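You operate a simulated robot arm through the tools that you are given. There is no shell and no other tool. Be economical: measure what you need, move in short steps, check, and stop when the job is done.

Carry out the task below with a simulated two-armed robot. There is one attempt and no reset: what you move stays moved.

JOB
Tilt the fan down, run it and turn the fired leaf till it lies even and cool.
Fine: use the teal paddle while the fan blows and put it back; the fan dial ends off, the fan stays tilted down. Where these are worked on the way, their far stop is far enough and under half their travel is too little: fan dial.

Only the result counts: the job must be done as asked and must still hold three seconds after the hand-in. Knocking over, shifting, dropping, spilling or breaking anything else fails it.

ROBOT AND FRAMES
Two 7-joint arms with two-finger parallel grippers on one trunk, on a base that drives. Base frame: it is fixed to the floor where the robot stands at the start and does not move with it; the origin is under the middle of the robot, x ahead of it, y to its left, z up; the surface under the hand at the start is at about z = 740. Lengths are in mm, angles in degrees, forces in N, time in s.
The left shoulder is at the start at [50, 209, 1196], the right one opposite. With the tool pointing down near the work surface each hand reaches from about 100 to 880 mm from the robot's upright axis, wherever it stands, measured 20 degrees to its own side. Places, roughly: fan dial [400, -100, 800]; fan head [500, -200, 1100]; yellow brush (11x5x8 cm) [300, -1200, 800]; yellow fan lever [500, -100, 1000]. Payload 4.4 kg a hand.
Tool frame (each hand has its own): the origin (TCP) lies between the finger pads and is the grasp point; the fingertips stand 23 mm ahead of it; z points along the fingers, y is the line along which they close. Largest opening 94 mm; finger width 38, thickness 10; the body of the gripper, 54 by 96 mm, starts 39 mm behind the TCP.
Orientation is that of the tool frame in the base frame, as [roll, pitch, yaw] about the fixed x, y, z axes, in that order (R = Rz(yaw) Ry(pitch) Rx(roll)). With the fingers straight down and closing along the base's y, the tool's x points along the base's -x, its y along +y and its z along -z.

CONTROLS
- The arms move only by the tool apply_moves. It takes "left_rows", "right_rows" or both (then of equal length, played together; a hand with none holds still); each is a list of rows, each a list of 6 numbers: the shift along the base's x, y, z in mm, then the turn, a rotation vector about the base's x, y, z in degrees. In form: [[tx, ty, tz, rx, ry, rz], ...]. A call has 1 to 20 rows; each row shifts and turns the commanded pose from where the row before left it. "left_claw" and "right_claw" are, for a hand that has rows, the gripper command, from -1 (shut) to 1 (fully open), values between in proportion, set as the call begins (left out, the last holds). Rows are played at 5 a second. More than 50 mm and 8.6 degrees between two rows, or a gripper value outside its range, and nothing of the call is played. A pose out of reach is approached as far as the arm can. The call stops where the force on the tool passes 70 N (or 10 N more than at its start, if that is more) or the arm is blocked; 0.2 s more then pass. The fingers move at their own pace (about 108 mm/s each) and stop on an object; they squeeze with about 42 N. The grip force told is the motor's: it shows also when the fingers shut on nothing. Time passes only in rows, and 0.2 s behind the last, so rows that do not move let the fingers close. It gives the time, the measured TCP pose, the force on the tool (base axes), the opening and the grip force at its end, in the units of the frame above (readings bear some noise), with the torque about the TCP (base axes, N m) and any sound that the robot's microphone picked up.
- Cameras (640 x 400 px; columns grow to the right, rows downward): "scene" is now at [148.1, -25, 1383.9]; the picture's right is [-0.40, -0.92, 0.00], its down [-0.46, 0.20, -0.86] and it looks along [0.79, -0.34, -0.50] (base axes); focal length 214 px, centre (320, 200). "left" rides on the left gripper at [87, -16, -74] in its tool frame; the picture's right is [0.18, 0.98, 0.00], its down [-0.58, 0.11, -0.81] and it looks along [-0.79, 0.15, 0.59] (tool axes); focal length 243 px, centre (320, 200). "right" rides on the right gripper at [86, 16, -75] in its tool frame; the picture's right is [-0.18, 0.98, 0.00], its down [-0.58, -0.11, -0.81] and it looks along [-0.79, -0.15, 0.59] (tool axes); focal length 243 px, centre (320, 200). There is no depth. A picture from a camera that has moved, and an enlarged one, comes with that camera's place and axes in the base frame and with its lens. The place of the scene camera against the robot may be out by one fixed shift of up to 18 mm in any direction.
- camera(camera): a new picture of that camera. It takes no simulated time.
- lift_body(by): slides the trunk up (or, below 0, down) by that many mm; the arms and the scene camera ride with it, the base frame stays. It gives what a move gives, with no picture.
- base_move(legs): drives the robot by 1 to 6 legs, each [ahead, left, turn to the left] in mm, mm and degrees, along the robot's own axes; the way and the turn of a leg run together, so that a leg with both is an arc; at most 1500 mm and 180 degrees a leg. The arms and the cameras ride along, it lands a little off, and it stops where it bumps. It gives what a move gives.
- pan_tilt(pan, tilt): turns the head with the scene camera to pan (to the left, within 80 degrees either way) and tilt (down, from -29 to 69), counted from straight ahead of the robot. It gives what a move gives.
- zoom(camera, box): a new picture of the part [left, top, right, bottom] of that camera's present view, enlarged. It takes no simulated time.
- close_job(): hands the job in; it is judged then, once.

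Work in short steps. Places have to be worked out from the pictures, the camera data and where the tool is seen: move nearer, look again, correct. Check each grasp and each placing, and mend what went wrong. You have 120 turns and 88 pictures in all, those below and enlarged ones among them. Open the grippers and draw the arms clear of the work before you hand the job in, unless the task says otherwise; then end with one line.

The tools are called after "Request:" as a command line: name --argument value ..., lists and objects as JSON in quotes. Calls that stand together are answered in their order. apply_moves: Moves the arms, as the interface text tells. Its arguments: {"type":"object","properties":{"left_rows":{"type":"array","items":{"type":"array","items":{"type":"number"}}},"left_claw":{"type":"number"},"right_rows":{"type":"array","items":{"type":"array","items":{"type":"number"}}},"right_claw":{"type":"number"}},"required":[]} The other tools are called the same way: lift_body (by) slides the trunk up or down; base_move (legs) drives the base; pan_tilt (pan, tilt) turns the head that bears the scene camera; camera (camera) takes a picture; zoom (camera, box) takes an enlarged picture of a part of a camera's view; close_job () hands the job in.

At the start:

```text
clock: 0.0
left_ee_pos: [424.6, -85.3, 1366.0]
left_orientation: [-179.9, 0.0, -179.9]
left_ft_force: [-0.2, 0.0, -0.8]
left_ft_torque: [0.02, 0.01, -0.05]
left_grip_width: 94.1
left_grasp_force: 0.1
right_ee_pos: [387.5, -445.3, 1394.8]
right_orientation: [-179.9, 0.0, -180.0]
right_ft_force: [0.0, -0.2, -0.5]
right_ft_torque: [0.0, 0.01, 0.0]
right_grip_width: 94.0
right_grasp_force: 0.1
trunk travel left (down, up): [-275.0, 288.0]
robot x, y, heading: [-2.9, 1.4, -0.0]
head pan, tilt: [-23.5, 30.2]
```

scene: 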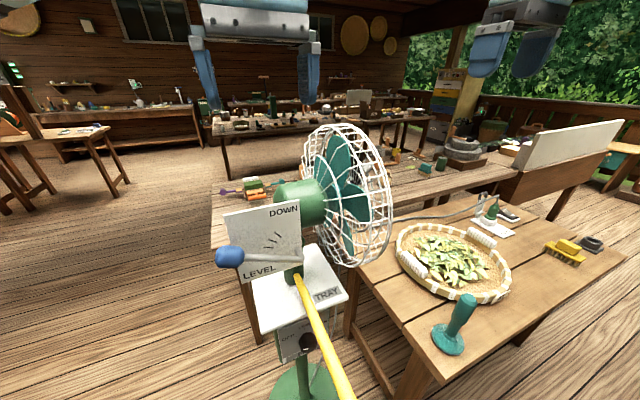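
right: 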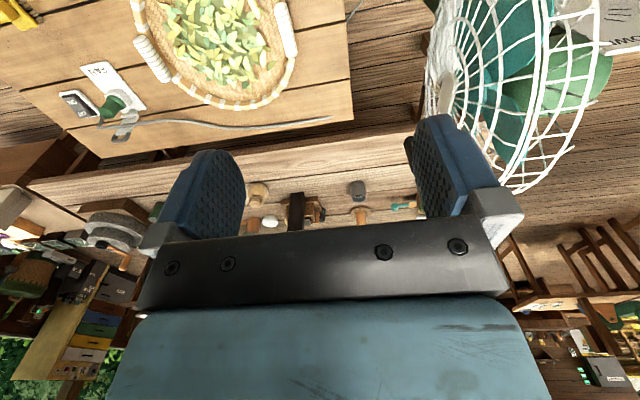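
left: 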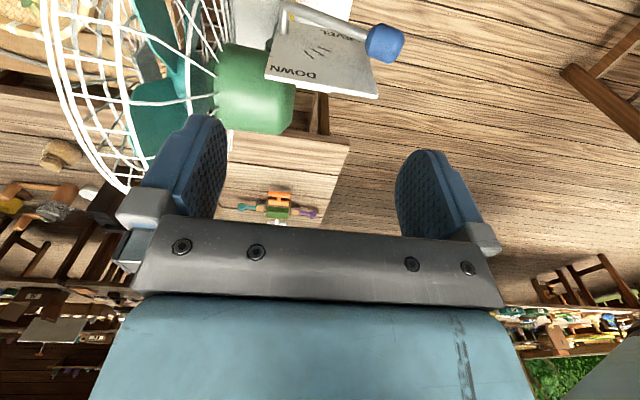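

The scene shows the fan with a blue tilt handle on a LEVEL/DOWN plate, a yellow lever, and a dial box. I take enlarged views of the fan and the tray first.

Request:
zoom --camera "scene" --box '[200, 180, 400, 400]'

Request:
zoom --camera "scene" --box '[380, 180, 620, 370]'

Request:
pan_tilt --pan -15 --tilt 55

```text
1.82 times, centred on (300, 290) of scene
camera zoom: at [148.1, -25.0, 1383.9], right [-0.4, -0.92, 0.0], down [-0.46, 0.2, -0.86], along [0.79, -0.34, -0.5], focal length 390 px, centre (356, 36)
```

zoom: 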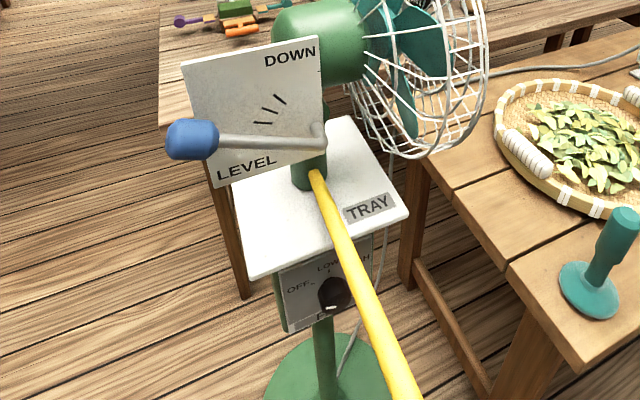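

```text
2.11 times, centred on (500, 275) of scene
camera zoom: at [148.1, -25.0, 1383.9], right [-0.4, -0.92, 0.0], down [-0.46, 0.2, -0.86], along [0.79, -0.34, -0.5], focal length 452 px, centre (-59, 42)
```

zoom: 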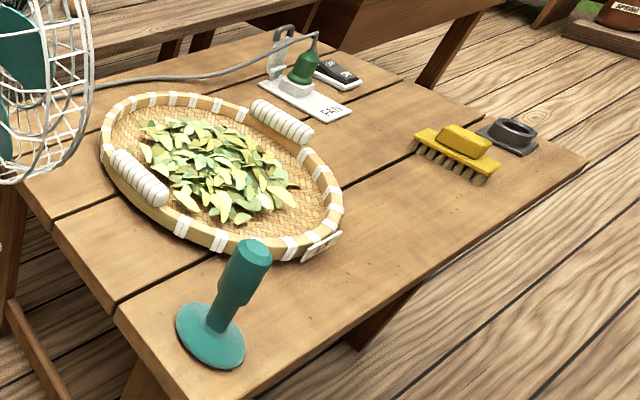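

```text
clock: 0.9
left_ee_pos: [424.3, -85.2, 1365.9]
left_orientation: [-180.0, 0.0, -179.8]
left_ft_force: [-0.4, -0.4, -0.9]
left_ft_torque: [-0.02, -0.03, -0.01]
left_grip_width: 93.7
left_grasp_force: 0.1
right_ee_pos: [387.0, -444.2, 1394.5]
right_orientation: [179.9, 0.0, -180.0]
right_ft_force: [0.3, 0.3, 0.0]
right_ft_torque: [0.0, -0.05, -0.01]
right_grip_width: 94.0
right_grasp_force: 0.1
trunk travel left (down, up): [-275.0, 288.0]
robot x, y, heading: [-4.4, -0.9, -0.0]
head pan, tilt: [-15.0, 55.0]
```

Next I look at the fan from above with the head tilted down.

Request:
camera --camera "scene"

Request:
zoom --camera "scene" --box '[240, 120, 400, 300]'

Request:
zoom --camera "right" --box '[40, 40, 200, 160]'

```text
82 pictures are left
camera scene: at [134.9, -7.7, 1348.3], right [-0.26, -0.97, 0.0], down [-0.79, 0.21, -0.57], along [0.55, -0.15, -0.82], focal length 214 px, centre (320, 200)
```

scene: 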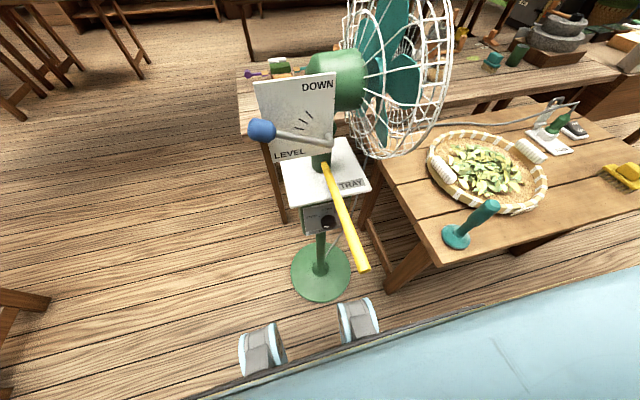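

```text
2.22 times, centred on (320, 210) of scene
camera zoom: at [134.9, -7.7, 1348.3], right [-0.26, -0.97, 0.0], down [-0.79, 0.21, -0.57], along [0.55, -0.15, -0.82], focal length 477 px, centre (320, 178)
```

zoom: 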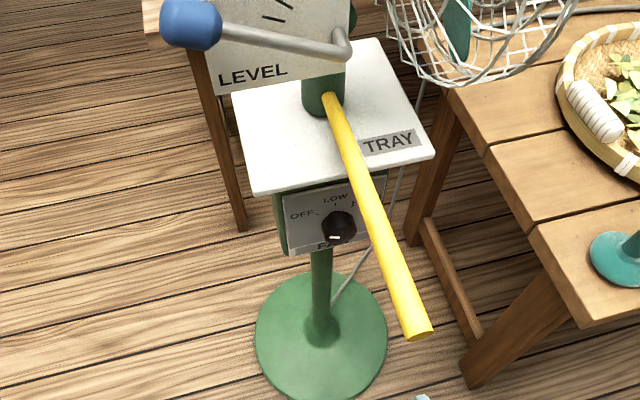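

```text
3.33 times, centred on (120, 100) of right
camera zoom: at [300.4, -429.2, 1468.8], right [0.18, 0.98, 0.0], down [0.58, -0.11, 0.81], along [0.79, -0.15, -0.59], focal length 809 px, centre (987, 533)
```

zoom: 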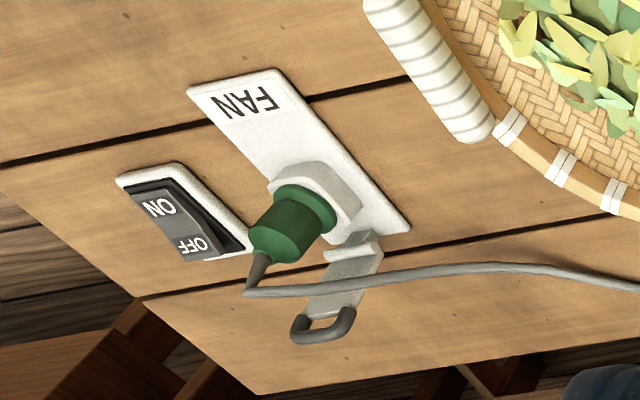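

The blue handle works the LEVEL–DOWN plate and the dial faces me; I back the left hand out and lower it in front of the fan for a closer look.

Request:
apply_moves --left_rows '[[-45, 27, 0, 0, 0, 0], [-45, 27, 0, 0, 0, 0], [-45, 27, 0, 0, 0, 0], [-45, 27, 0, 0, 0, 0], [-20, 27, -20, 0, 0, 0], [0, 20, -45, 0, 0, 0], [0, 0, -50, 0, 0, 0], [0, 0, -50, 0, 0, 0], [0, 0, -50, 0, 0, 0], [0, 0, -50, 0, 0, 0], [0, 0, -50, 0, 0, 0]]'

Request:
camera --camera "left"

Request:
camera --camera "scene"

```text
refused: row 1 steps farther than a row can; nothing moved
```

```text
79 pictures are left
camera left: at [337.2, -101.6, 1440.3], right [-0.19, 0.98, 0.0], down [0.58, 0.11, 0.81], along [0.79, 0.15, -0.59], focal length 243 px, centre (320, 200)
```

left: 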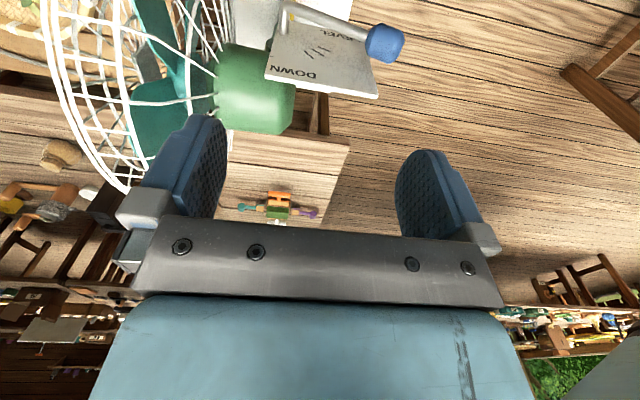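

```text
78 pictures are left
camera scene: at [134.9, -7.7, 1348.3], right [-0.26, -0.97, 0.0], down [-0.79, 0.21, -0.57], along [0.55, -0.15, -0.82], focal length 214 px, centre (320, 200)
```

scene: 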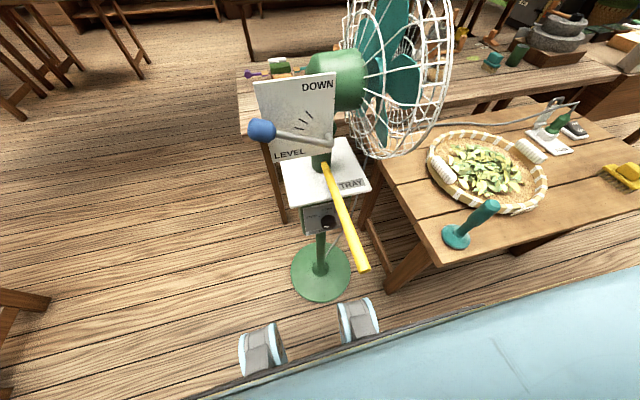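

The row was too long; I replay the same path in shorter steps.

Request:
apply_moves --left_rows '[[-45, 20, 0, 0, 0, 0], [-45, 20, 0, 0, 0, 0], [-45, 20, 0, 0, 0, 0], [-45, 20, 0, 0, 0, 0], [-35, 25, 0, 0, 0, 0], [-10, 35, -30, 0, 0, 0], [0, 0, -48, 0, 0, 0], [0, 0, -48, 0, 0, 0], [0, 0, -48, 0, 0, 0], [0, 0, -48, 0, 0, 0], [0, 0, -48, 0, 0, 0]]'

Request:
camera --camera "left"

```text
clock: 2.1
left_ee_pos: [227.7, 10.9, 1366.7]
left_orientation: [-179.6, -0.6, -177.7]
left_ft_force: [10.7, -2.8, -0.1]
left_ft_torque: [0.16, 0.93, 0.48]
left_grip_width: 94.0
left_grasp_force: 0.0
right_ee_pos: [388.3, -443.2, 1394.1]
right_orientation: [-179.9, 0.0, 180.0]
right_ft_force: [-0.5, 0.7, 0.8]
right_ft_torque: [-0.03, -0.01, -0.03]
right_grip_width: 93.8
right_grasp_force: 0.1
trunk travel left (down, up): [-275.0, 288.0]
robot x, y, heading: [5.6, -0.2, -0.1]
head pan, tilt: [-15.0, 55.0]
stopped in row 5 (left hand): the force on the tool passed its limit at 122 N (the readings are from after the stop); the commanded pose is now the measured one
```

```text
77 pictures are left
camera left: at [142.5, -9.2, 1441.6], right [-0.22, 0.97, 0.0], down [0.58, 0.14, 0.8], along [0.78, 0.18, -0.6], focal length 243 px, centre (320, 200)
```

left: 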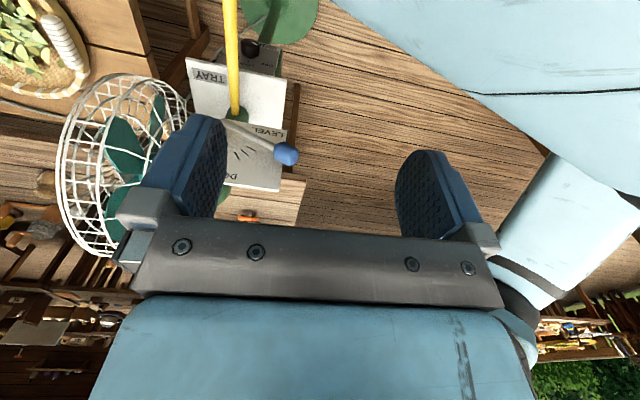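

The hand bumped the robot's own head; I move it ahead and left a bit, then down.

Request:
apply_moves --left_rows '[[40, 20, 0, 0, 0, 0], [20, 40, 0, 0, 0, 0], [0, 48, 0, 0, 0, 0], [0, 40, 0, 0, 0, 0], [0, 0, -48, 0, 0, 0], [0, 0, -48, 0, 0, 0], [0, 0, -48, 0, 0, 0], [0, 0, -48, 0, 0, 0], [0, 0, -48, 0, 0, 0]]'

Request:
camera --camera "left"

Request:
camera --camera "scene"

```text
clock: 3.4
left_ee_pos: [294.0, 156.1, 1318.0]
left_orientation: [-179.1, -1.2, -177.2]
left_ft_force: [14.0, -5.6, 9.8]
left_ft_torque: [0.27, 2.19, 0.84]
left_grip_width: 94.0
left_grasp_force: 0.0
right_ee_pos: [389.0, -443.9, 1392.8]
right_orientation: [-179.9, -0.1, 180.0]
right_ft_force: [0.2, -0.4, 0.0]
right_ft_torque: [0.02, 0.04, 0.0]
right_grip_width: 94.2
right_grasp_force: 0.0
trunk travel left (down, up): [-275.0, 288.0]
robot x, y, heading: [2.2, -0.6, 0.1]
head pan, tilt: [-15.0, 55.0]
stopped in row 6 (left hand): the force on the tool passed its limit at 87 N (the readings are from after the stop); the commanded pose is now the measured one
```

```text
76 pictures are left
camera left: at [209.3, 136.9, 1394.8], right [-0.23, 0.97, -0.01], down [0.59, 0.15, 0.79], along [0.77, 0.18, -0.61], focal length 243 px, centre (320, 200)
```

left: 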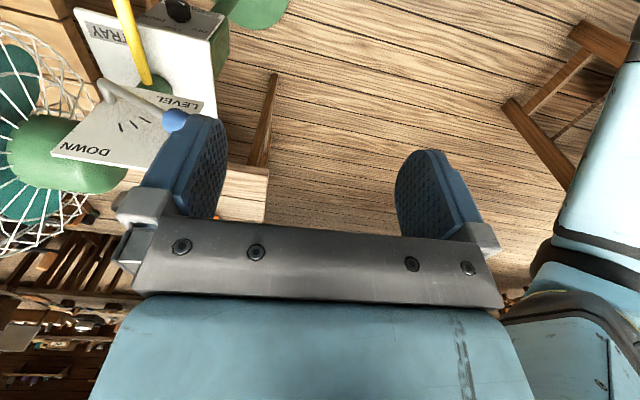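

```text
75 pictures are left
camera scene: at [136.3, -5.3, 1347.1], right [-0.22, -0.98, 0.0], down [-0.81, 0.18, -0.56], along [0.55, -0.12, -0.83], focal length 214 px, centre (320, 200)
```

scene: 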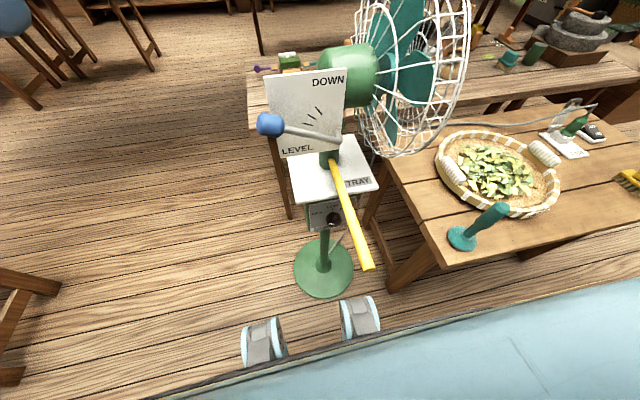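

Knob triangulates to about [410, 12, 1152] and its pivot to about [437, -106, 1077]; the arm is cramped against my body, so I back the base off 170 mm.

Request:
base_move --legs '[[-170, 0, 0]]'

Request:
apply_moves --left_rows '[[40, 25, 0, 0, 0, 0], [40, 25, 0, 0, 0, 0], [40, 0, -25, 0, 0, 0], [0, 0, -48, 0, 0, 0], [0, 0, -48, 0, 0, 0], [0, 0, -48, 0, 0, 0]]'

Request:
camera --camera "scene"

Request:
camera --camera "left"

```text
clock: 4.8
left_ee_pos: [121.4, 156.3, 1318.3]
left_orientation: [-179.1, -1.0, -177.5]
left_ft_force: [20.2, 1.8, 16.3]
left_ft_torque: [-0.41, 3.46, 0.14]
left_grip_width: 93.9
left_grasp_force: 0.0
right_ee_pos: [214.4, -445.3, 1394.5]
right_orientation: [-180.0, 0.1, 179.8]
right_ft_force: [-0.1, -0.1, -0.5]
right_ft_torque: [0.0, 0.01, 0.02]
right_grip_width: 94.1
right_grasp_force: 0.0
trunk travel left (down, up): [-275.0, 288.0]
robot x, y, heading: [-169.2, -0.9, -0.2]
head pan, tilt: [-15.0, 55.0]
```

```text
clock: 6.2
left_ee_pos: [243.7, 207.2, 1147.1]
left_orientation: [-179.0, -1.1, -177.5]
left_ft_force: [0.4, -0.7, -0.1]
left_ft_torque: [-0.02, 0.03, 0.0]
left_grip_width: 94.1
left_grasp_force: 0.1
right_ee_pos: [215.8, -444.5, 1393.8]
right_orientation: [180.0, 0.0, 179.8]
right_ft_force: [0.6, -0.3, 0.4]
right_ft_torque: [0.0, 0.02, 0.0]
right_grip_width: 93.8
right_grasp_force: 0.2
trunk travel left (down, up): [-275.0, 288.0]
robot x, y, heading: [-170.3, -0.6, -0.2]
head pan, tilt: [-15.0, 55.0]
```

```text
74 pictures are left
camera scene: at [-35.2, -6.9, 1348.3], right [-0.26, -0.97, 0.0], down [-0.79, 0.21, -0.57], along [0.55, -0.15, -0.82], focal length 214 px, centre (320, 200)
```

scene: 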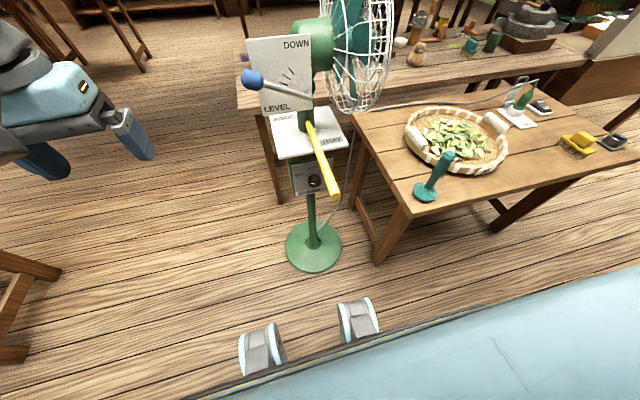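

```text
73 pictures are left
camera left: at [158.7, 188.4, 1224.1], right [-0.23, 0.97, -0.01], down [0.59, 0.15, 0.79], along [0.77, 0.17, -0.61], focal length 243 px, centre (320, 200)
```

left: 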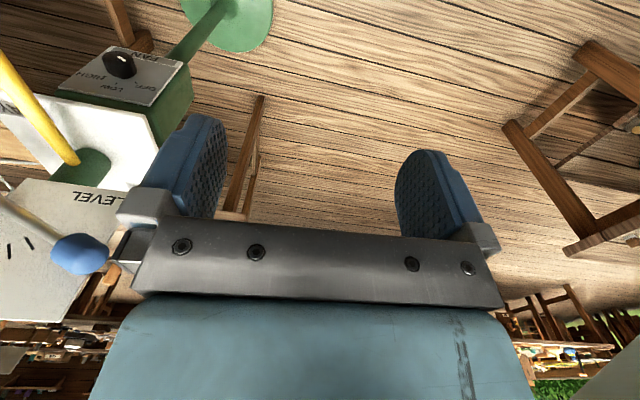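

There's a second label on the plate left of the lever; I zoom in on it and on the dial.

Request:
zoom --camera "scene" --box '[235, 20, 365, 200]'

Request:
zoom --camera "left" --box '[0, 0, 240, 180]'

```text
2.22 times, centred on (300, 110) of scene
camera zoom: at [-35.2, -6.9, 1348.3], right [-0.26, -0.97, 0.0], down [-0.79, 0.21, -0.57], along [0.55, -0.15, -0.82], focal length 477 px, centre (364, 400)
```

zoom: 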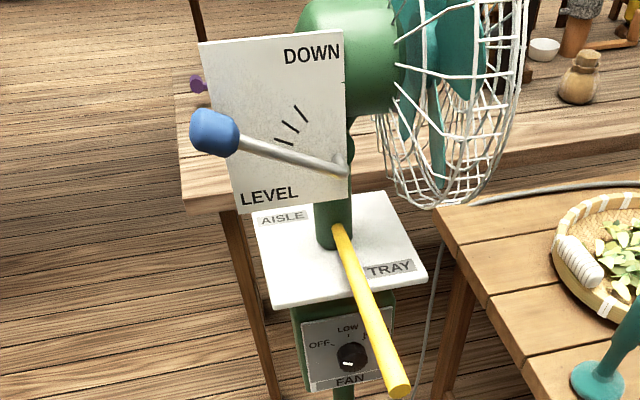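

```text
2.22 times, centred on (120, 90) of left
camera zoom: at [158.7, 188.4, 1224.1], right [-0.23, 0.97, -0.01], down [0.59, 0.15, 0.79], along [0.77, 0.17, -0.61], focal length 539 px, centre (764, 444)
```

zoom: 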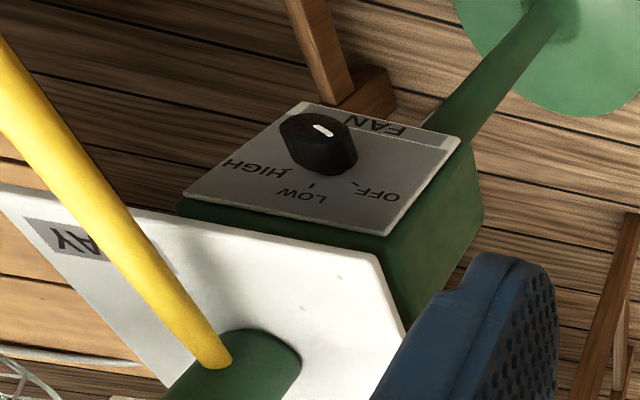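

The lever is an aisle/tray aiming lever already leading toward the tray, so I leave it alone. I turn the left hand to point forward (away from the fan) ready to push the knob up.

Request:
apply_moves --left_rows '[[5, -5, 0, 0, -8.2, 0], [5, -5, 0, 0, -8.2, 0], [5, -5, 0, 0, -8.2, 0], [5, -5, 0, 0, -8.2, 0], [5, -5, 0, 0, -8.2, 0], [5, -5, 0, 0, -8.2, 0], [5, -5, 0, 0, -8.2, 0], [5, -5, 0, 0, -8.2, 0], [5, -5, 0, 0, -8.2, 0], [5, -5, 0, 0, -8.2, 0], [5, -5, 0, 0, -7, 0]]' --left_claw -1

Request:
camera --camera "left"

```text
clock: 8.6
left_ee_pos: [308.9, 143.2, 1145.7]
left_orientation: [-137.9, 86.3, -139.0]
left_ft_force: [2.2, 0.0, 7.8]
left_ft_torque: [-0.02, 0.5, -0.01]
left_grip_width: 0.0
left_grasp_force: 41.5
left hand out of reach, approached as far as the arm can: row 7, 8
right_ee_pos: [216.6, -448.3, 1393.4]
right_orientation: [179.8, 0.0, 179.8]
right_ft_force: [1.4, 0.1, -0.2]
right_ft_torque: [0.02, 0.07, -0.02]
right_grip_width: 94.1
right_grasp_force: 0.1
trunk travel left (down, up): [-275.0, 288.0]
robot x, y, heading: [-169.7, -2.7, -0.1]
head pan, tilt: [-15.0, 55.0]
```

```text
70 pictures are left
camera left: at [229.4, 125.0, 1063.0], right [0.01, 0.97, -0.23], down [-0.78, 0.15, 0.61], along [0.63, 0.17, 0.76], focal length 243 px, centre (320, 200)
```

left: 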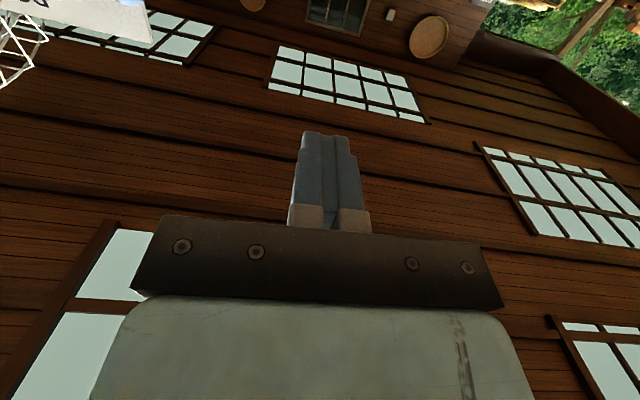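

Hand is pointing forward. I lower it and slide it right and forward to just under the knob, stopping short to look.

Request:
apply_moves --left_rows '[[0, -25, -30, 0, 0, 0], [0, -40, -28, 0, 0, 0], [5, -40, 0, 0, 0, 0], [25, -26, 0, 0, 0, 0], [30, 0, 0, 0, 0, 0]]'

Request:
zoom --camera "scene" --box '[160, 10, 400, 200]'

Request:
camera --camera "left"

```text
clock: 9.8
left_ee_pos: [366.3, 14.9, 1092.2]
left_orientation: [-128.9, 86.7, -129.9]
left_ft_force: [0.2, -0.1, 0.9]
left_ft_torque: [0.03, -0.01, -0.04]
left_grip_width: 0.1
left_grasp_force: 41.9
right_ee_pos: [214.4, -444.1, 1395.1]
right_orientation: [-180.0, 0.0, 179.9]
right_ft_force: [0.0, 0.0, 0.5]
right_ft_torque: [-0.02, -0.02, -0.02]
right_grip_width: 93.8
right_grasp_force: 0.0
trunk travel left (down, up): [-275.0, 288.0]
robot x, y, heading: [-168.6, 1.0, -0.1]
head pan, tilt: [-15.0, 55.0]
```

```text
2.11 times, centred on (280, 105) of scene
camera zoom: at [-35.8, -6.9, 1348.2], right [-0.26, -0.97, 0.0], down [-0.79, 0.21, -0.57], along [0.55, -0.15, -0.82], focal length 452 px, centre (404, 400)
```

zoom: 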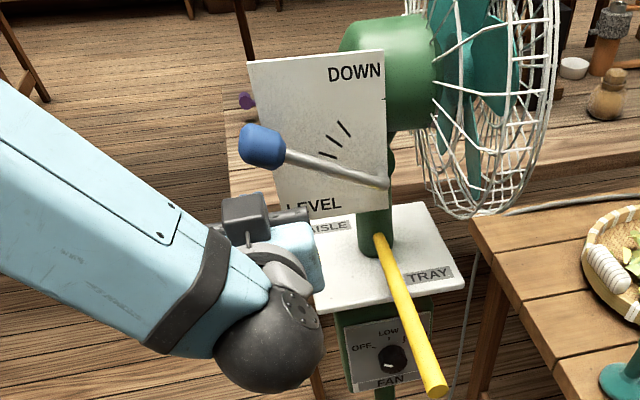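

```text
68 pictures are left
camera left: at [288.2, -3.7, 1009.3], right [0.01, 0.97, -0.23], down [-0.78, 0.15, 0.6], along [0.62, 0.17, 0.76], focal length 243 px, centre (320, 200)
```

left: 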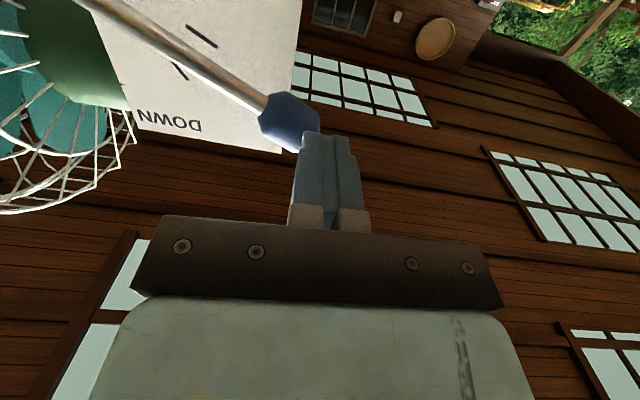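

From two left-camera views the knob is really at about [445, -5, 1117], pivot about [456, -127, 1054]. I drop under it and go forward so the fingertips are beneath the knob.

Request:
apply_moves --left_rows '[[0, -10, -26, 0, 0, 0], [32, -8, 0, 0, 0, 0], [32, 0, 0, 0, 0, 0], [0, 0, 0, 0, 0, 0]]'

Request:
camera --camera "left"

```text
clock: 10.8
left_ee_pos: [432.0, -1.6, 1065.1]
left_orientation: [-128.9, 86.8, -129.9]
left_ft_force: [-0.7, -0.1, -0.3]
left_ft_torque: [0.0, 0.01, 0.03]
left_grip_width: 0.0
left_grasp_force: 41.9
right_ee_pos: [214.9, -445.8, 1395.2]
right_orientation: [-180.0, 0.1, 179.7]
right_ft_force: [0.0, -1.1, 0.3]
right_ft_torque: [-0.01, -0.01, 0.0]
right_grip_width: 94.0
right_grasp_force: 0.1
trunk travel left (down, up): [-275.0, 288.0]
robot x, y, heading: [-174.5, -0.6, -0.2]
head pan, tilt: [-15.0, 55.0]
```

```text
67 pictures are left
camera left: at [352.5, -20.7, 981.8], right [0.01, 0.97, -0.23], down [-0.78, 0.15, 0.6], along [0.62, 0.17, 0.76], focal length 243 px, centre (320, 200)
```

left: 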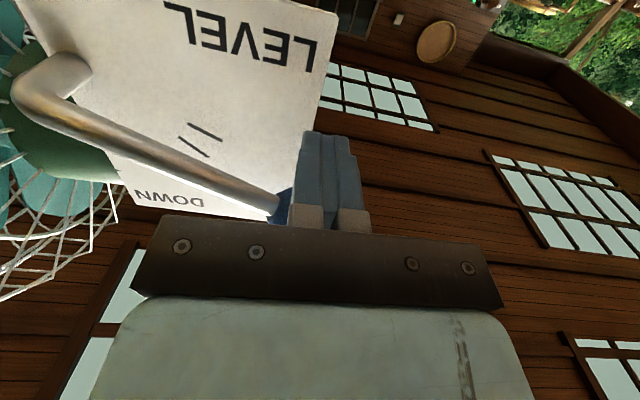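

Fingers are under the knob with the plate well behind. I push up along the arc in small steps, checking force.

Request:
apply_moves --left_rows '[[0, 4, 8, 0, 0, 0], [0, 4, 9, 0, 0, 0], [0, -4, 12, 0, 0, 0], [0, -4, 13, 0, 0, 0], [0, 0, 0, 0, 0, 0]]'

Request:
camera --camera "left"

```text
clock: 12.0
left_ee_pos: [431.2, -2.2, 1109.5]
left_orientation: [-129.0, 86.9, -129.9]
left_ft_force: [1.7, 0.0, -5.5]
left_ft_torque: [0.08, 0.11, 0.04]
left_grip_width: 0.2
left_grasp_force: 41.4
right_ee_pos: [217.1, -445.4, 1395.5]
right_orientation: [-179.9, 0.0, 179.8]
right_ft_force: [0.4, 0.2, 0.6]
right_ft_torque: [-0.01, 0.0, 0.02]
right_grip_width: 94.1
right_grasp_force: 0.1
trunk travel left (down, up): [-275.0, 288.0]
robot x, y, heading: [-171.4, -2.1, -0.2]
head pan, tilt: [-15.0, 55.0]
```

```text
66 pictures are left
camera left: at [352.9, -21.7, 1025.8], right [0.01, 0.97, -0.23], down [-0.78, 0.15, 0.6], along [0.62, 0.17, 0.76], focal length 243 px, centre (320, 200)
```

left: 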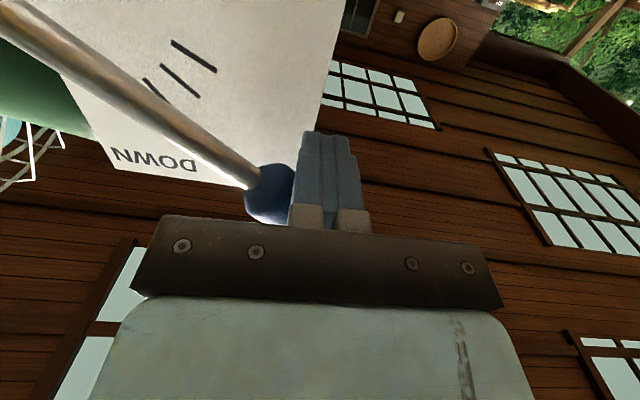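

The handle moves with only ~5 N. I continue along the arc.

Request:
apply_moves --left_rows '[[0, -7, 12, 0, 0, 0], [0, -7, 12, 0, 0, 0], [0, -9, 10, 0, 0, 0], [0, -9, 10, 0, 0, 0], [0, -10, 8, 0, 0, 0], [0, -10, 8, 0, 0, 0], [0, 0, 0, 0, 0, 0]]'

Request:
camera --camera "left"

Request:
zoom --camera "scene" --box '[160, 0, 400, 190]'

```text
clock: 13.2
left_ee_pos: [431.3, -29.0, 1145.9]
left_orientation: [-149.0, 86.2, -148.8]
left_ft_force: [-0.5, 28.0, -14.1]
left_ft_torque: [-0.39, 0.07, 0.27]
left_grip_width: 0.1
left_grasp_force: 42.2
right_ee_pos: [216.9, -441.9, 1395.9]
right_orientation: [-179.9, 0.0, -179.9]
right_ft_force: [0.4, -1.2, -0.4]
right_ft_torque: [0.06, -0.01, 0.01]
right_grip_width: 94.1
right_grasp_force: 0.0
trunk travel left (down, up): [-275.0, 288.0]
robot x, y, heading: [-169.2, 2.9, 0.2]
head pan, tilt: [-15.0, 55.0]
stopped in row 5 (left hand): the force on the tool passed its limit at 80 N (the readings are from after the stop); the commanded pose is now the measured one
```

```text
65 pictures are left
camera left: at [351.2, -48.0, 1064.8], right [-0.01, 0.98, -0.22], down [-0.77, 0.13, 0.62], along [0.64, 0.18, 0.75], focal length 243 px, centre (320, 200)
```

left: 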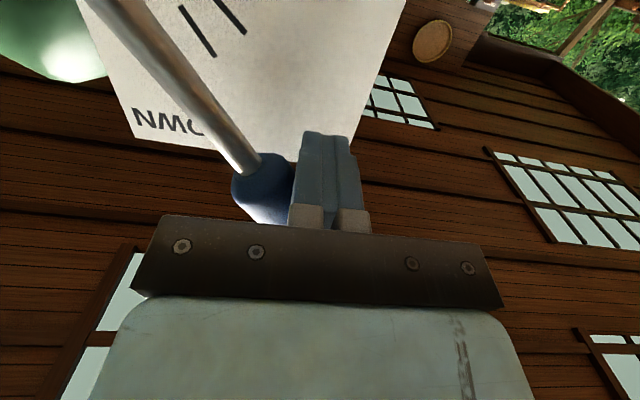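

```text
2.11 times, centred on (280, 95) of scene
camera zoom: at [-35.7, -5.4, 1348.5], right [-0.26, -0.97, 0.0], down [-0.79, 0.21, -0.57], along [0.55, -0.15, -0.82], focal length 452 px, centre (404, 421)
```

zoom: 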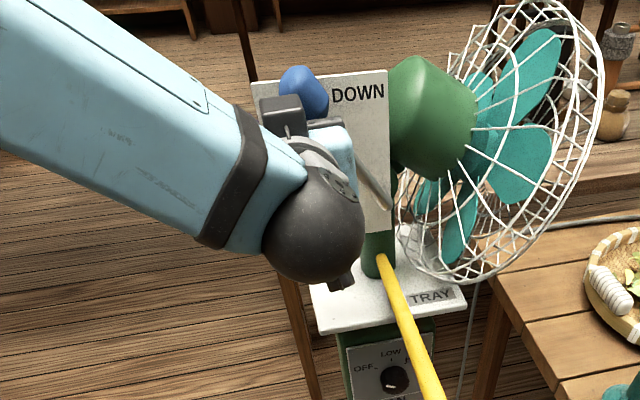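

The handle has reached a hard stop at the last tick and the head is clearly tilted down. I back the fingers off and out to verify it stays.

Request:
apply_moves --left_rows '[[0, 10, -6, 0, 0, 0], [0, 15, -10, 0, 0, 0], [-45, 0, 0, 0, 0, 0], [-45, 0, -10, 0, 0, 0], [-20, 40, 0, 0, 0, 0], [0, 45, 0, 0, 0, 0]]'

Request:
zoom --camera "scene" --box '[200, 0, 440, 190]'

Request:
camera --camera "left"

```text
clock: 14.6
left_ee_pos: [317.9, 76.7, 1122.3]
left_orientation: [-145.1, 86.3, -145.7]
left_ft_force: [0.5, 0.2, -0.1]
left_ft_torque: [-0.01, 0.03, 0.01]
left_grip_width: 0.4
left_grasp_force: 42.1
right_ee_pos: [216.2, -442.3, 1395.4]
right_orientation: [-179.9, 0.1, 180.0]
right_ft_force: [-0.1, 1.1, 0.0]
right_ft_torque: [-0.05, -0.01, -0.01]
right_grip_width: 94.3
right_grasp_force: 0.0
trunk travel left (down, up): [-275.0, 288.0]
robot x, y, heading: [-172.7, 1.6, 0.1]
head pan, tilt: [-15.0, 55.0]
```

```text
2.11 times, centred on (320, 95) of scene
camera zoom: at [-36.4, -5.3, 1348.3], right [-0.26, -0.97, 0.0], down [-0.79, 0.21, -0.57], along [0.55, -0.15, -0.82], focal length 452 px, centre (320, 421)
```

zoom: 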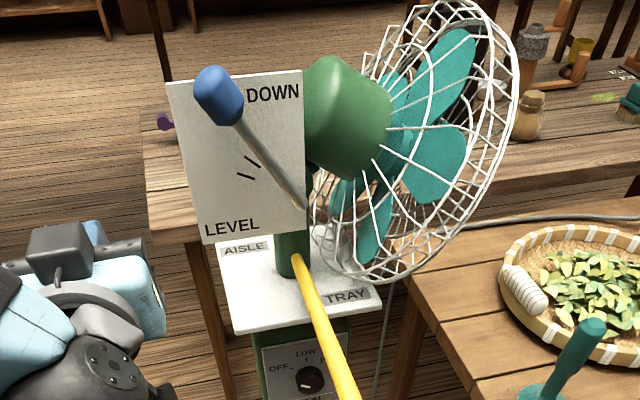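

```text
62 pictures are left
camera left: at [238.1, 57.3, 1040.4], right [0.0, 0.98, -0.22], down [-0.77, 0.14, 0.62], along [0.63, 0.17, 0.75], focal length 243 px, centre (320, 200)
```

left: 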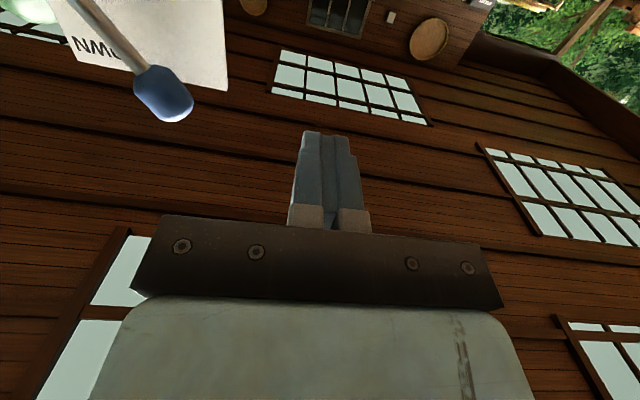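

Tilt DOWN holds at the last tick. Dial face works out to about [433, -130, 763], with the lever ~190 mm above it; I lower the trunk so the arm can come in flat beneath the lever.

Request:
lift_body --by -220

Request:
apply_moves --left_rows '[[-8, 10, -30, 0, 0, 0], [-10, 0, -40, 0, 0, 0], [0, 0, -40, 0, 0, 0], [0, -10, -28, 0, 0, 0], [0, -35, 0, 0, 0, 0], [0, 0, 0, 0, 0, 0]]' --left_claw 0.3

Request:
camera --camera "scene"

Request:
camera --camera "left"

```text
clock: 16.9
left_ee_pos: [317.6, 74.0, 901.9]
left_orientation: [-146.3, 86.3, -146.6]
left_ft_force: [0.6, 0.0, 0.9]
left_ft_torque: [0.01, 0.0, -0.01]
left_grip_width: 0.0
left_grasp_force: 42.4
right_ee_pos: [216.6, -444.3, 1174.4]
right_orientation: [-179.9, 0.0, -180.0]
right_ft_force: [0.5, -0.3, 0.1]
right_ft_torque: [0.01, -0.01, -0.01]
right_grip_width: 94.1
right_grasp_force: 0.0
trunk travel left (down, up): [-55.0, 508.0]
robot x, y, heading: [-167.9, -2.4, 0.3]
head pan, tilt: [-15.0, 55.0]
```

```text
clock: 18.3
left_ee_pos: [301.2, 36.9, 763.6]
left_orientation: [-145.9, 86.3, -146.3]
left_ft_force: [0.3, -0.1, 0.6]
left_ft_torque: [0.0, 0.0, 0.0]
left_grip_width: 61.2
left_grasp_force: 0.0
right_ee_pos: [215.9, -442.5, 1175.7]
right_orientation: [-180.0, 0.1, 180.0]
right_ft_force: [-0.9, -0.5, 1.0]
right_ft_torque: [-0.02, 0.01, 0.0]
right_grip_width: 93.8
right_grasp_force: 0.1
trunk travel left (down, up): [-55.0, 508.0]
robot x, y, heading: [-170.6, 1.0, -0.2]
head pan, tilt: [-15.0, 55.0]
```

```text
61 pictures are left
camera scene: at [-36.0, -6.4, 1128.2], right [-0.26, -0.97, 0.0], down [-0.79, 0.21, -0.57], along [0.55, -0.15, -0.82], focal length 214 px, centre (320, 200)
```

scene: 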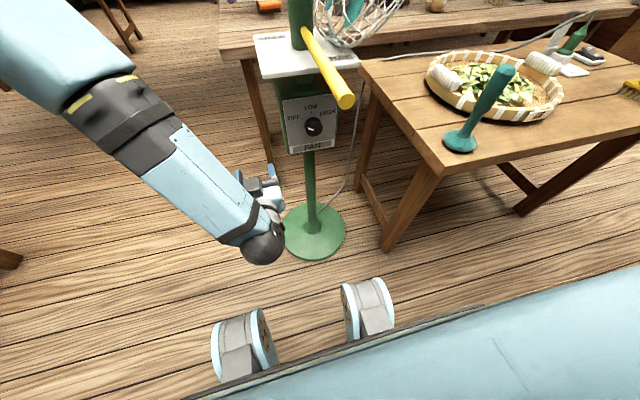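

```text
60 pictures are left
camera left: at [221.2, 18.5, 681.9], right [0.0, 0.98, -0.22], down [-0.77, 0.14, 0.62], along [0.63, 0.17, 0.75], focal length 243 px, centre (320, 200)
```

left: 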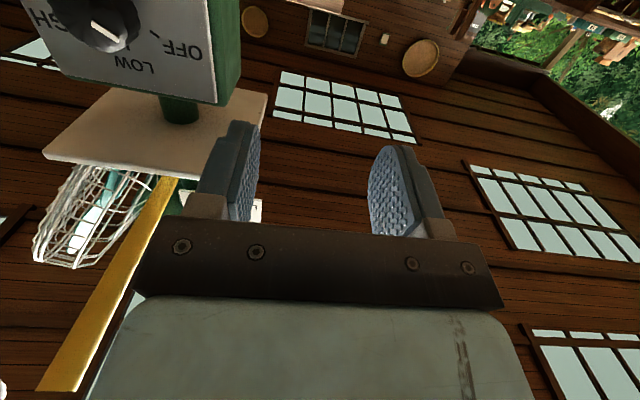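

Dial refined to about [427, -126, 773]. I zoom to see its pointer.

Request:
zoom --camera "scene" --box '[270, 80, 360, 160]'

Request:
zoom --camera "left" --box '[20, 0, 260, 150]'

```text
5.00 times, centred on (315, 120) of scene
camera zoom: at [-36.0, -6.4, 1128.2], right [-0.26, -0.97, 0.0], down [-0.79, 0.21, -0.57], along [0.55, -0.15, -0.82], focal length 1072 px, centre (345, 600)
```

zoom: 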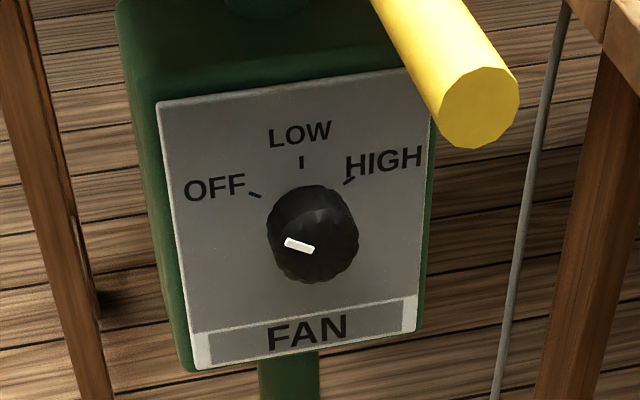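

```text
2.67 times, centred on (140, 75) of left
camera zoom: at [221.2, 18.5, 681.9], right [0.0, 0.98, -0.22], down [-0.77, 0.14, 0.62], along [0.63, 0.17, 0.75], focal length 647 px, centre (800, 533)
```

zoom: 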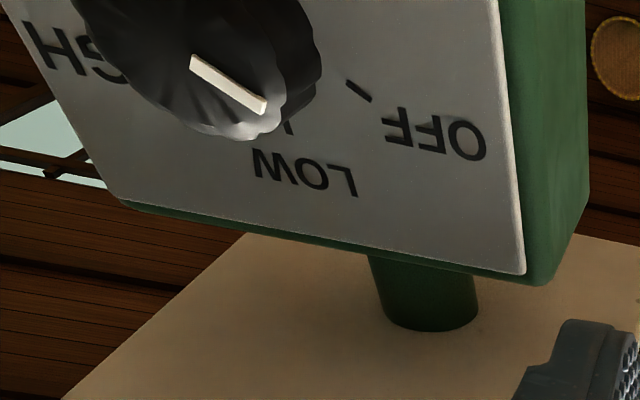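

Pointer is at OFF; HIGH is ~120° clockwise. I bring the open hand in line with the dial, pre-rolled counter-clockwise.

Request:
apply_moves --left_rows '[[0, -40, 5, -6, 0, 0], [0, -40, 5, -7, 0, 0], [0, -40, 0, -7, 0, 0], [0, -43, 0, -7, 0, 0], [0, 0, 0, -7, 0, 0], [0, 0, 0, -7, 0, 0], [0, 0, 0, -7, 0, 0], [20, 0, 0, -7, 0, 0]]' --left_claw 0.6

Request:
camera --camera "left"

Request:
zoom --camera "scene" --box '[180, 20, 420, 260]'

```text
clock: 20.1
left_ee_pos: [320.2, -123.0, 772.9]
left_orientation: [-91.6, 32.9, -93.8]
left_ft_force: [0.8, -0.9, -0.1]
left_ft_torque: [-0.01, -0.01, -0.02]
left_grip_width: 75.1
left_grasp_force: 0.1
right_ee_pos: [216.8, -444.1, 1173.7]
right_orientation: [-180.0, 0.0, -179.9]
right_ft_force: [0.2, -0.2, -0.7]
right_ft_torque: [-0.01, -0.02, -0.01]
right_grip_width: 94.0
right_grasp_force: 0.0
trunk travel left (down, up): [-55.0, 508.0]
robot x, y, heading: [-175.4, 3.0, 0.4]
head pan, tilt: [-15.0, 55.0]
```

```text
57 pictures are left
camera left: at [240.2, -201.5, 741.4], right [0.0, 0.38, -0.93], down [-0.77, 0.59, 0.24], along [0.63, 0.72, 0.29], focal length 243 px, centre (320, 200)
```

left: 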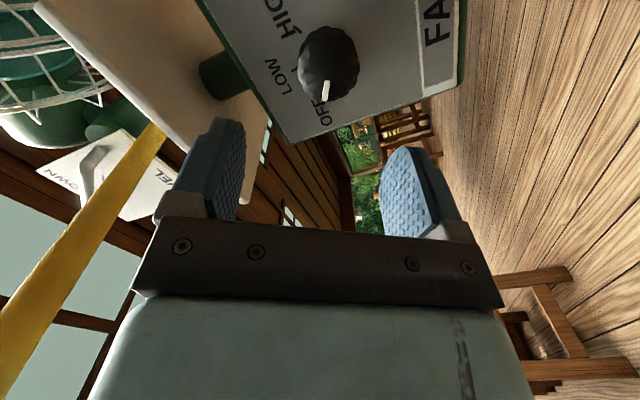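

```text
1.67 times, centred on (300, 140) of scene
camera zoom: at [-35.8, -6.7, 1128.2], right [-0.26, -0.97, 0.0], down [-0.79, 0.21, -0.57], along [0.55, -0.15, -0.82], focal length 358 px, centre (353, 300)
```

zoom: 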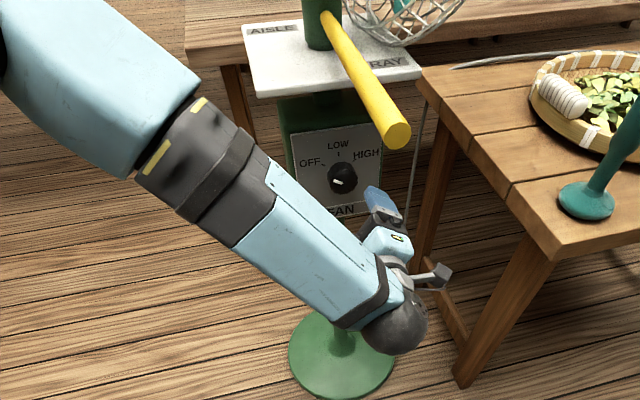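

The hand camera puts the dial centre at about [430, -130, 765]. I correct and move in over the knob.

Request:
apply_moves --left_rows '[[20, -7, -7, 0, 0, 0], [25, 0, 0, 0, 0, 0], [25, 0, 0, 0, 0, 0], [15, 0, 0, 0, 0, 0], [0, 0, 0, 0, 0, 0]]'

Request:
camera --camera "left"

```text
clock: 21.3
left_ee_pos: [405.5, -130.2, 765.1]
left_orientation: [-91.6, 33.0, -93.7]
left_ft_force: [-0.1, -0.1, -0.1]
left_ft_torque: [0.03, 0.0, 0.03]
left_grip_width: 75.1
left_grasp_force: 0.1
right_ee_pos: [215.7, -443.5, 1174.2]
right_orientation: [-180.0, -0.1, 179.9]
right_ft_force: [-0.3, -0.5, -0.5]
right_ft_torque: [0.0, -0.02, 0.01]
right_grip_width: 93.9
right_grasp_force: 0.1
trunk travel left (down, up): [-55.0, 508.0]
robot x, y, heading: [-166.9, -1.5, -0.2]
head pan, tilt: [-15.0, 55.0]
```

```text
55 pictures are left
camera left: at [325.7, -207.5, 734.4], right [0.0, 0.38, -0.92], down [-0.77, 0.59, 0.24], along [0.63, 0.72, 0.29], focal length 243 px, centre (320, 200)
```

left: 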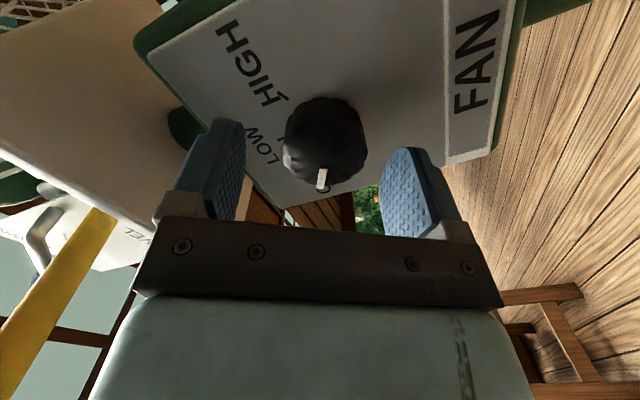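

Knob centred at about [435, -130, 763]. I advance 20 mm and close on it.

Request:
apply_moves --left_rows '[[10, 0, -1, 0, 0, 0], [10, 0, -1, 0, 0, 0]]'

Request:
apply_moves --left_rows '[[0, 0, 0, 0, 0, 0], [0, 0, 0, 0, 0, 0], [0, 0, 0, 0, 0, 0]]' --left_claw -0.4

Request:
camera --camera "left"

```text
clock: 21.9
left_ee_pos: [426.0, -130.5, 765.3]
left_orientation: [-91.6, 33.1, -93.6]
left_ft_force: [0.7, 0.7, 0.1]
left_ft_torque: [-0.04, -0.01, 0.02]
left_grip_width: 75.2
left_grasp_force: 0.1
right_ee_pos: [216.5, -443.8, 1174.7]
right_orientation: [180.0, 0.0, -180.0]
right_ft_force: [-0.2, 0.2, 0.0]
right_ft_torque: [0.0, 0.01, 0.01]
right_grip_width: 94.1
right_grasp_force: 0.2
trunk travel left (down, up): [-55.0, 508.0]
robot x, y, heading: [-173.2, 1.8, -0.3]
head pan, tilt: [-15.0, 55.0]
```

```text
clock: 22.7
left_ee_pos: [425.9, -128.8, 763.3]
left_orientation: [-91.9, 33.0, -93.7]
left_ft_force: [-4.5, 9.4, -14.6]
left_ft_torque: [0.04, -0.04, 1.31]
left_grip_width: 45.7
left_grasp_force: 45.4
right_ee_pos: [217.5, -444.9, 1174.2]
right_orientation: [179.9, -0.2, 180.0]
right_ft_force: [0.3, -0.4, 0.9]
right_ft_torque: [-0.01, 0.02, 0.0]
right_grip_width: 93.9
right_grasp_force: 0.0
trunk travel left (down, up): [-55.0, 508.0]
robot x, y, heading: [-173.9, 0.4, 0.4]
head pan, tilt: [-15.0, 55.0]
```

```text
54 pictures are left
camera left: at [346.4, -206.9, 731.5], right [-0.01, 0.38, -0.92], down [-0.77, 0.58, 0.25], along [0.63, 0.72, 0.29], focal length 243 px, centre (320, 200)
```

left: 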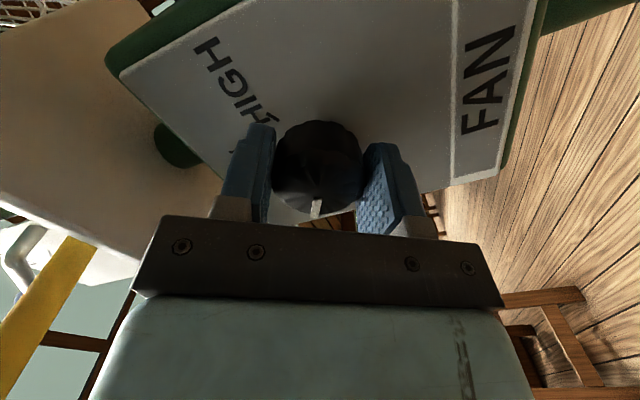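

Gripped the knob (46 mm). I turn it clockwise.

Request:
apply_moves --left_rows '[[0, 0, -1, 8, 0, 0], [0, 0, 0, 8, 0, 0], [0, 0, 0, 8, 0, 0], [0, 0, 0, 8, 0, 0], [0, 0, 0, 8, 0, 0], [0, 0, 0, 8, 0, 0], [0, 0, 0, 8, 0, 0], [0, 0, 0, 8, 0, 0]]'

Request:
camera --camera "left"

```text
clock: 24.5
left_ee_pos: [428.1, -128.0, 767.6]
left_orientation: [110.9, 82.6, 110.8]
left_ft_force: [-1.7, 41.7, 6.6]
left_ft_torque: [0.18, -0.52, 0.19]
left_grip_width: 46.6
left_grasp_force: 21.1
right_ee_pos: [215.3, -441.0, 1176.6]
right_orientation: [-179.8, 0.1, -179.9]
right_ft_force: [0.0, 0.0, -0.2]
right_ft_torque: [0.0, 0.0, -0.02]
right_grip_width: 94.1
right_grasp_force: 0.0
trunk travel left (down, up): [-55.0, 508.0]
robot x, y, heading: [-173.8, 0.8, 0.1]
head pan, tilt: [-15.0, 55.0]
```

```text
53 pictures are left
camera left: at [348.2, -134.0, 684.2], right [-0.01, 1.0, -0.07], down [-0.78, 0.04, 0.63], along [0.63, 0.06, 0.78], focal length 243 px, centre (320, 200)
```

left: 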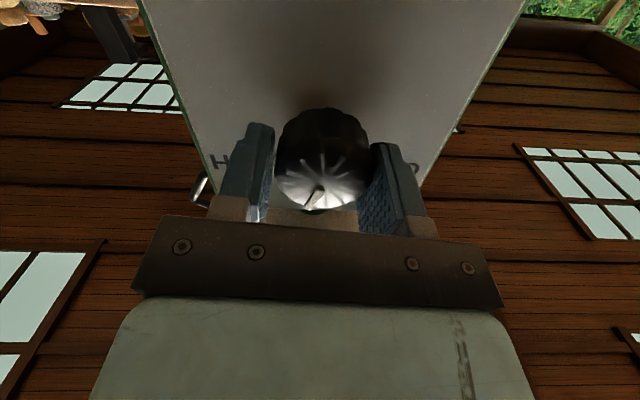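

The dial is at about LOW, but side force is 42 N; I ease 3 mm left and go on turning.

Request:
apply_moves --left_rows '[[0, 3, 0, 4, 0, 0], [0, 0, 0, 8, 0, 0], [0, 0, 0, 8, 0, 0], [0, 0, 0, 8, 0, 0], [0, 0, 0, 8, 0, 0]]'

Request:
camera --camera "left"

```text
clock: 25.7
left_ee_pos: [426.9, -128.3, 767.3]
left_orientation: [93.3, 47.0, 94.1]
left_ft_force: [32.5, 3.2, 31.6]
left_ft_torque: [0.08, -0.5, 0.06]
left_grip_width: 44.5
left_grasp_force: 45.1
right_ee_pos: [215.5, -443.2, 1175.8]
right_orientation: [-179.9, 0.2, -180.0]
right_ft_force: [-0.2, -0.9, -0.4]
right_ft_torque: [0.0, 0.01, -0.02]
right_grip_width: 94.1
right_grasp_force: 0.1
trunk travel left (down, up): [-55.0, 508.0]
robot x, y, heading: [-172.8, 1.3, 0.1]
head pan, tilt: [-15.0, 55.0]
```

```text
52 pictures are left
camera left: at [347.0, -84.0, 695.8], right [-0.01, 0.85, 0.53], down [-0.78, -0.34, 0.53], along [0.63, -0.41, 0.66], focal length 243 px, centre (320, 200)
```

left: 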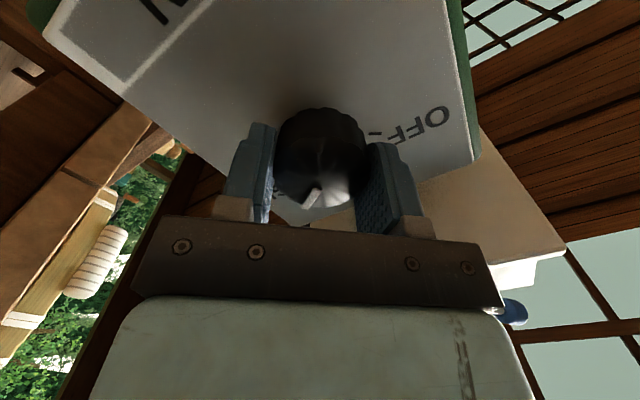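

Still turning with the grip; I ease toward the force and turn the rest to the stop.

Request:
apply_moves --left_rows '[[1, 0, 2, 6, 0, 0], [1, 0, 1, 7, 0, 0], [0, 0, 0, 7, 0, 0]]'

Request:
camera --camera "left"

```text
clock: 26.5
left_ee_pos: [424.6, -128.0, 766.2]
left_orientation: [92.3, 26.8, 93.4]
left_ft_force: [-1.6, 8.3, 0.2]
left_ft_torque: [-0.66, -0.54, 1.21]
left_grip_width: 46.1
left_grasp_force: 44.9
right_ee_pos: [216.0, -442.5, 1174.6]
right_orientation: [180.0, -0.1, 180.0]
right_ft_force: [-0.6, 0.1, 0.4]
right_ft_torque: [0.01, 0.01, 0.01]
right_grip_width: 94.0
right_grasp_force: 0.1
trunk travel left (down, up): [-55.0, 508.0]
robot x, y, heading: [-172.2, -0.6, -0.0]
head pan, tilt: [-15.0, 55.0]
```

```text
51 pictures are left
camera left: at [345.1, -61.2, 714.8], right [0.0, 0.61, 0.79], down [-0.77, -0.5, 0.39], along [0.64, -0.61, 0.47], focal length 243 px, centre (320, 200)
```

left: 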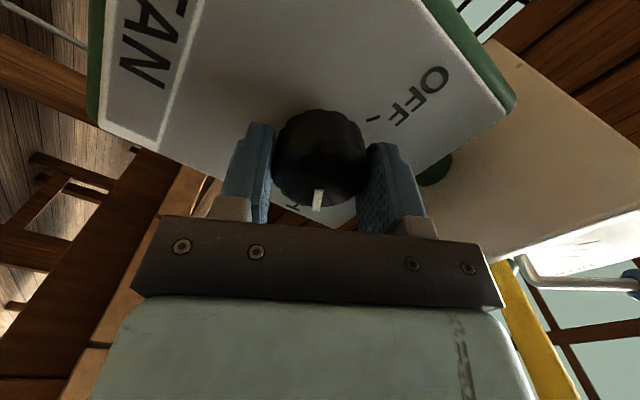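

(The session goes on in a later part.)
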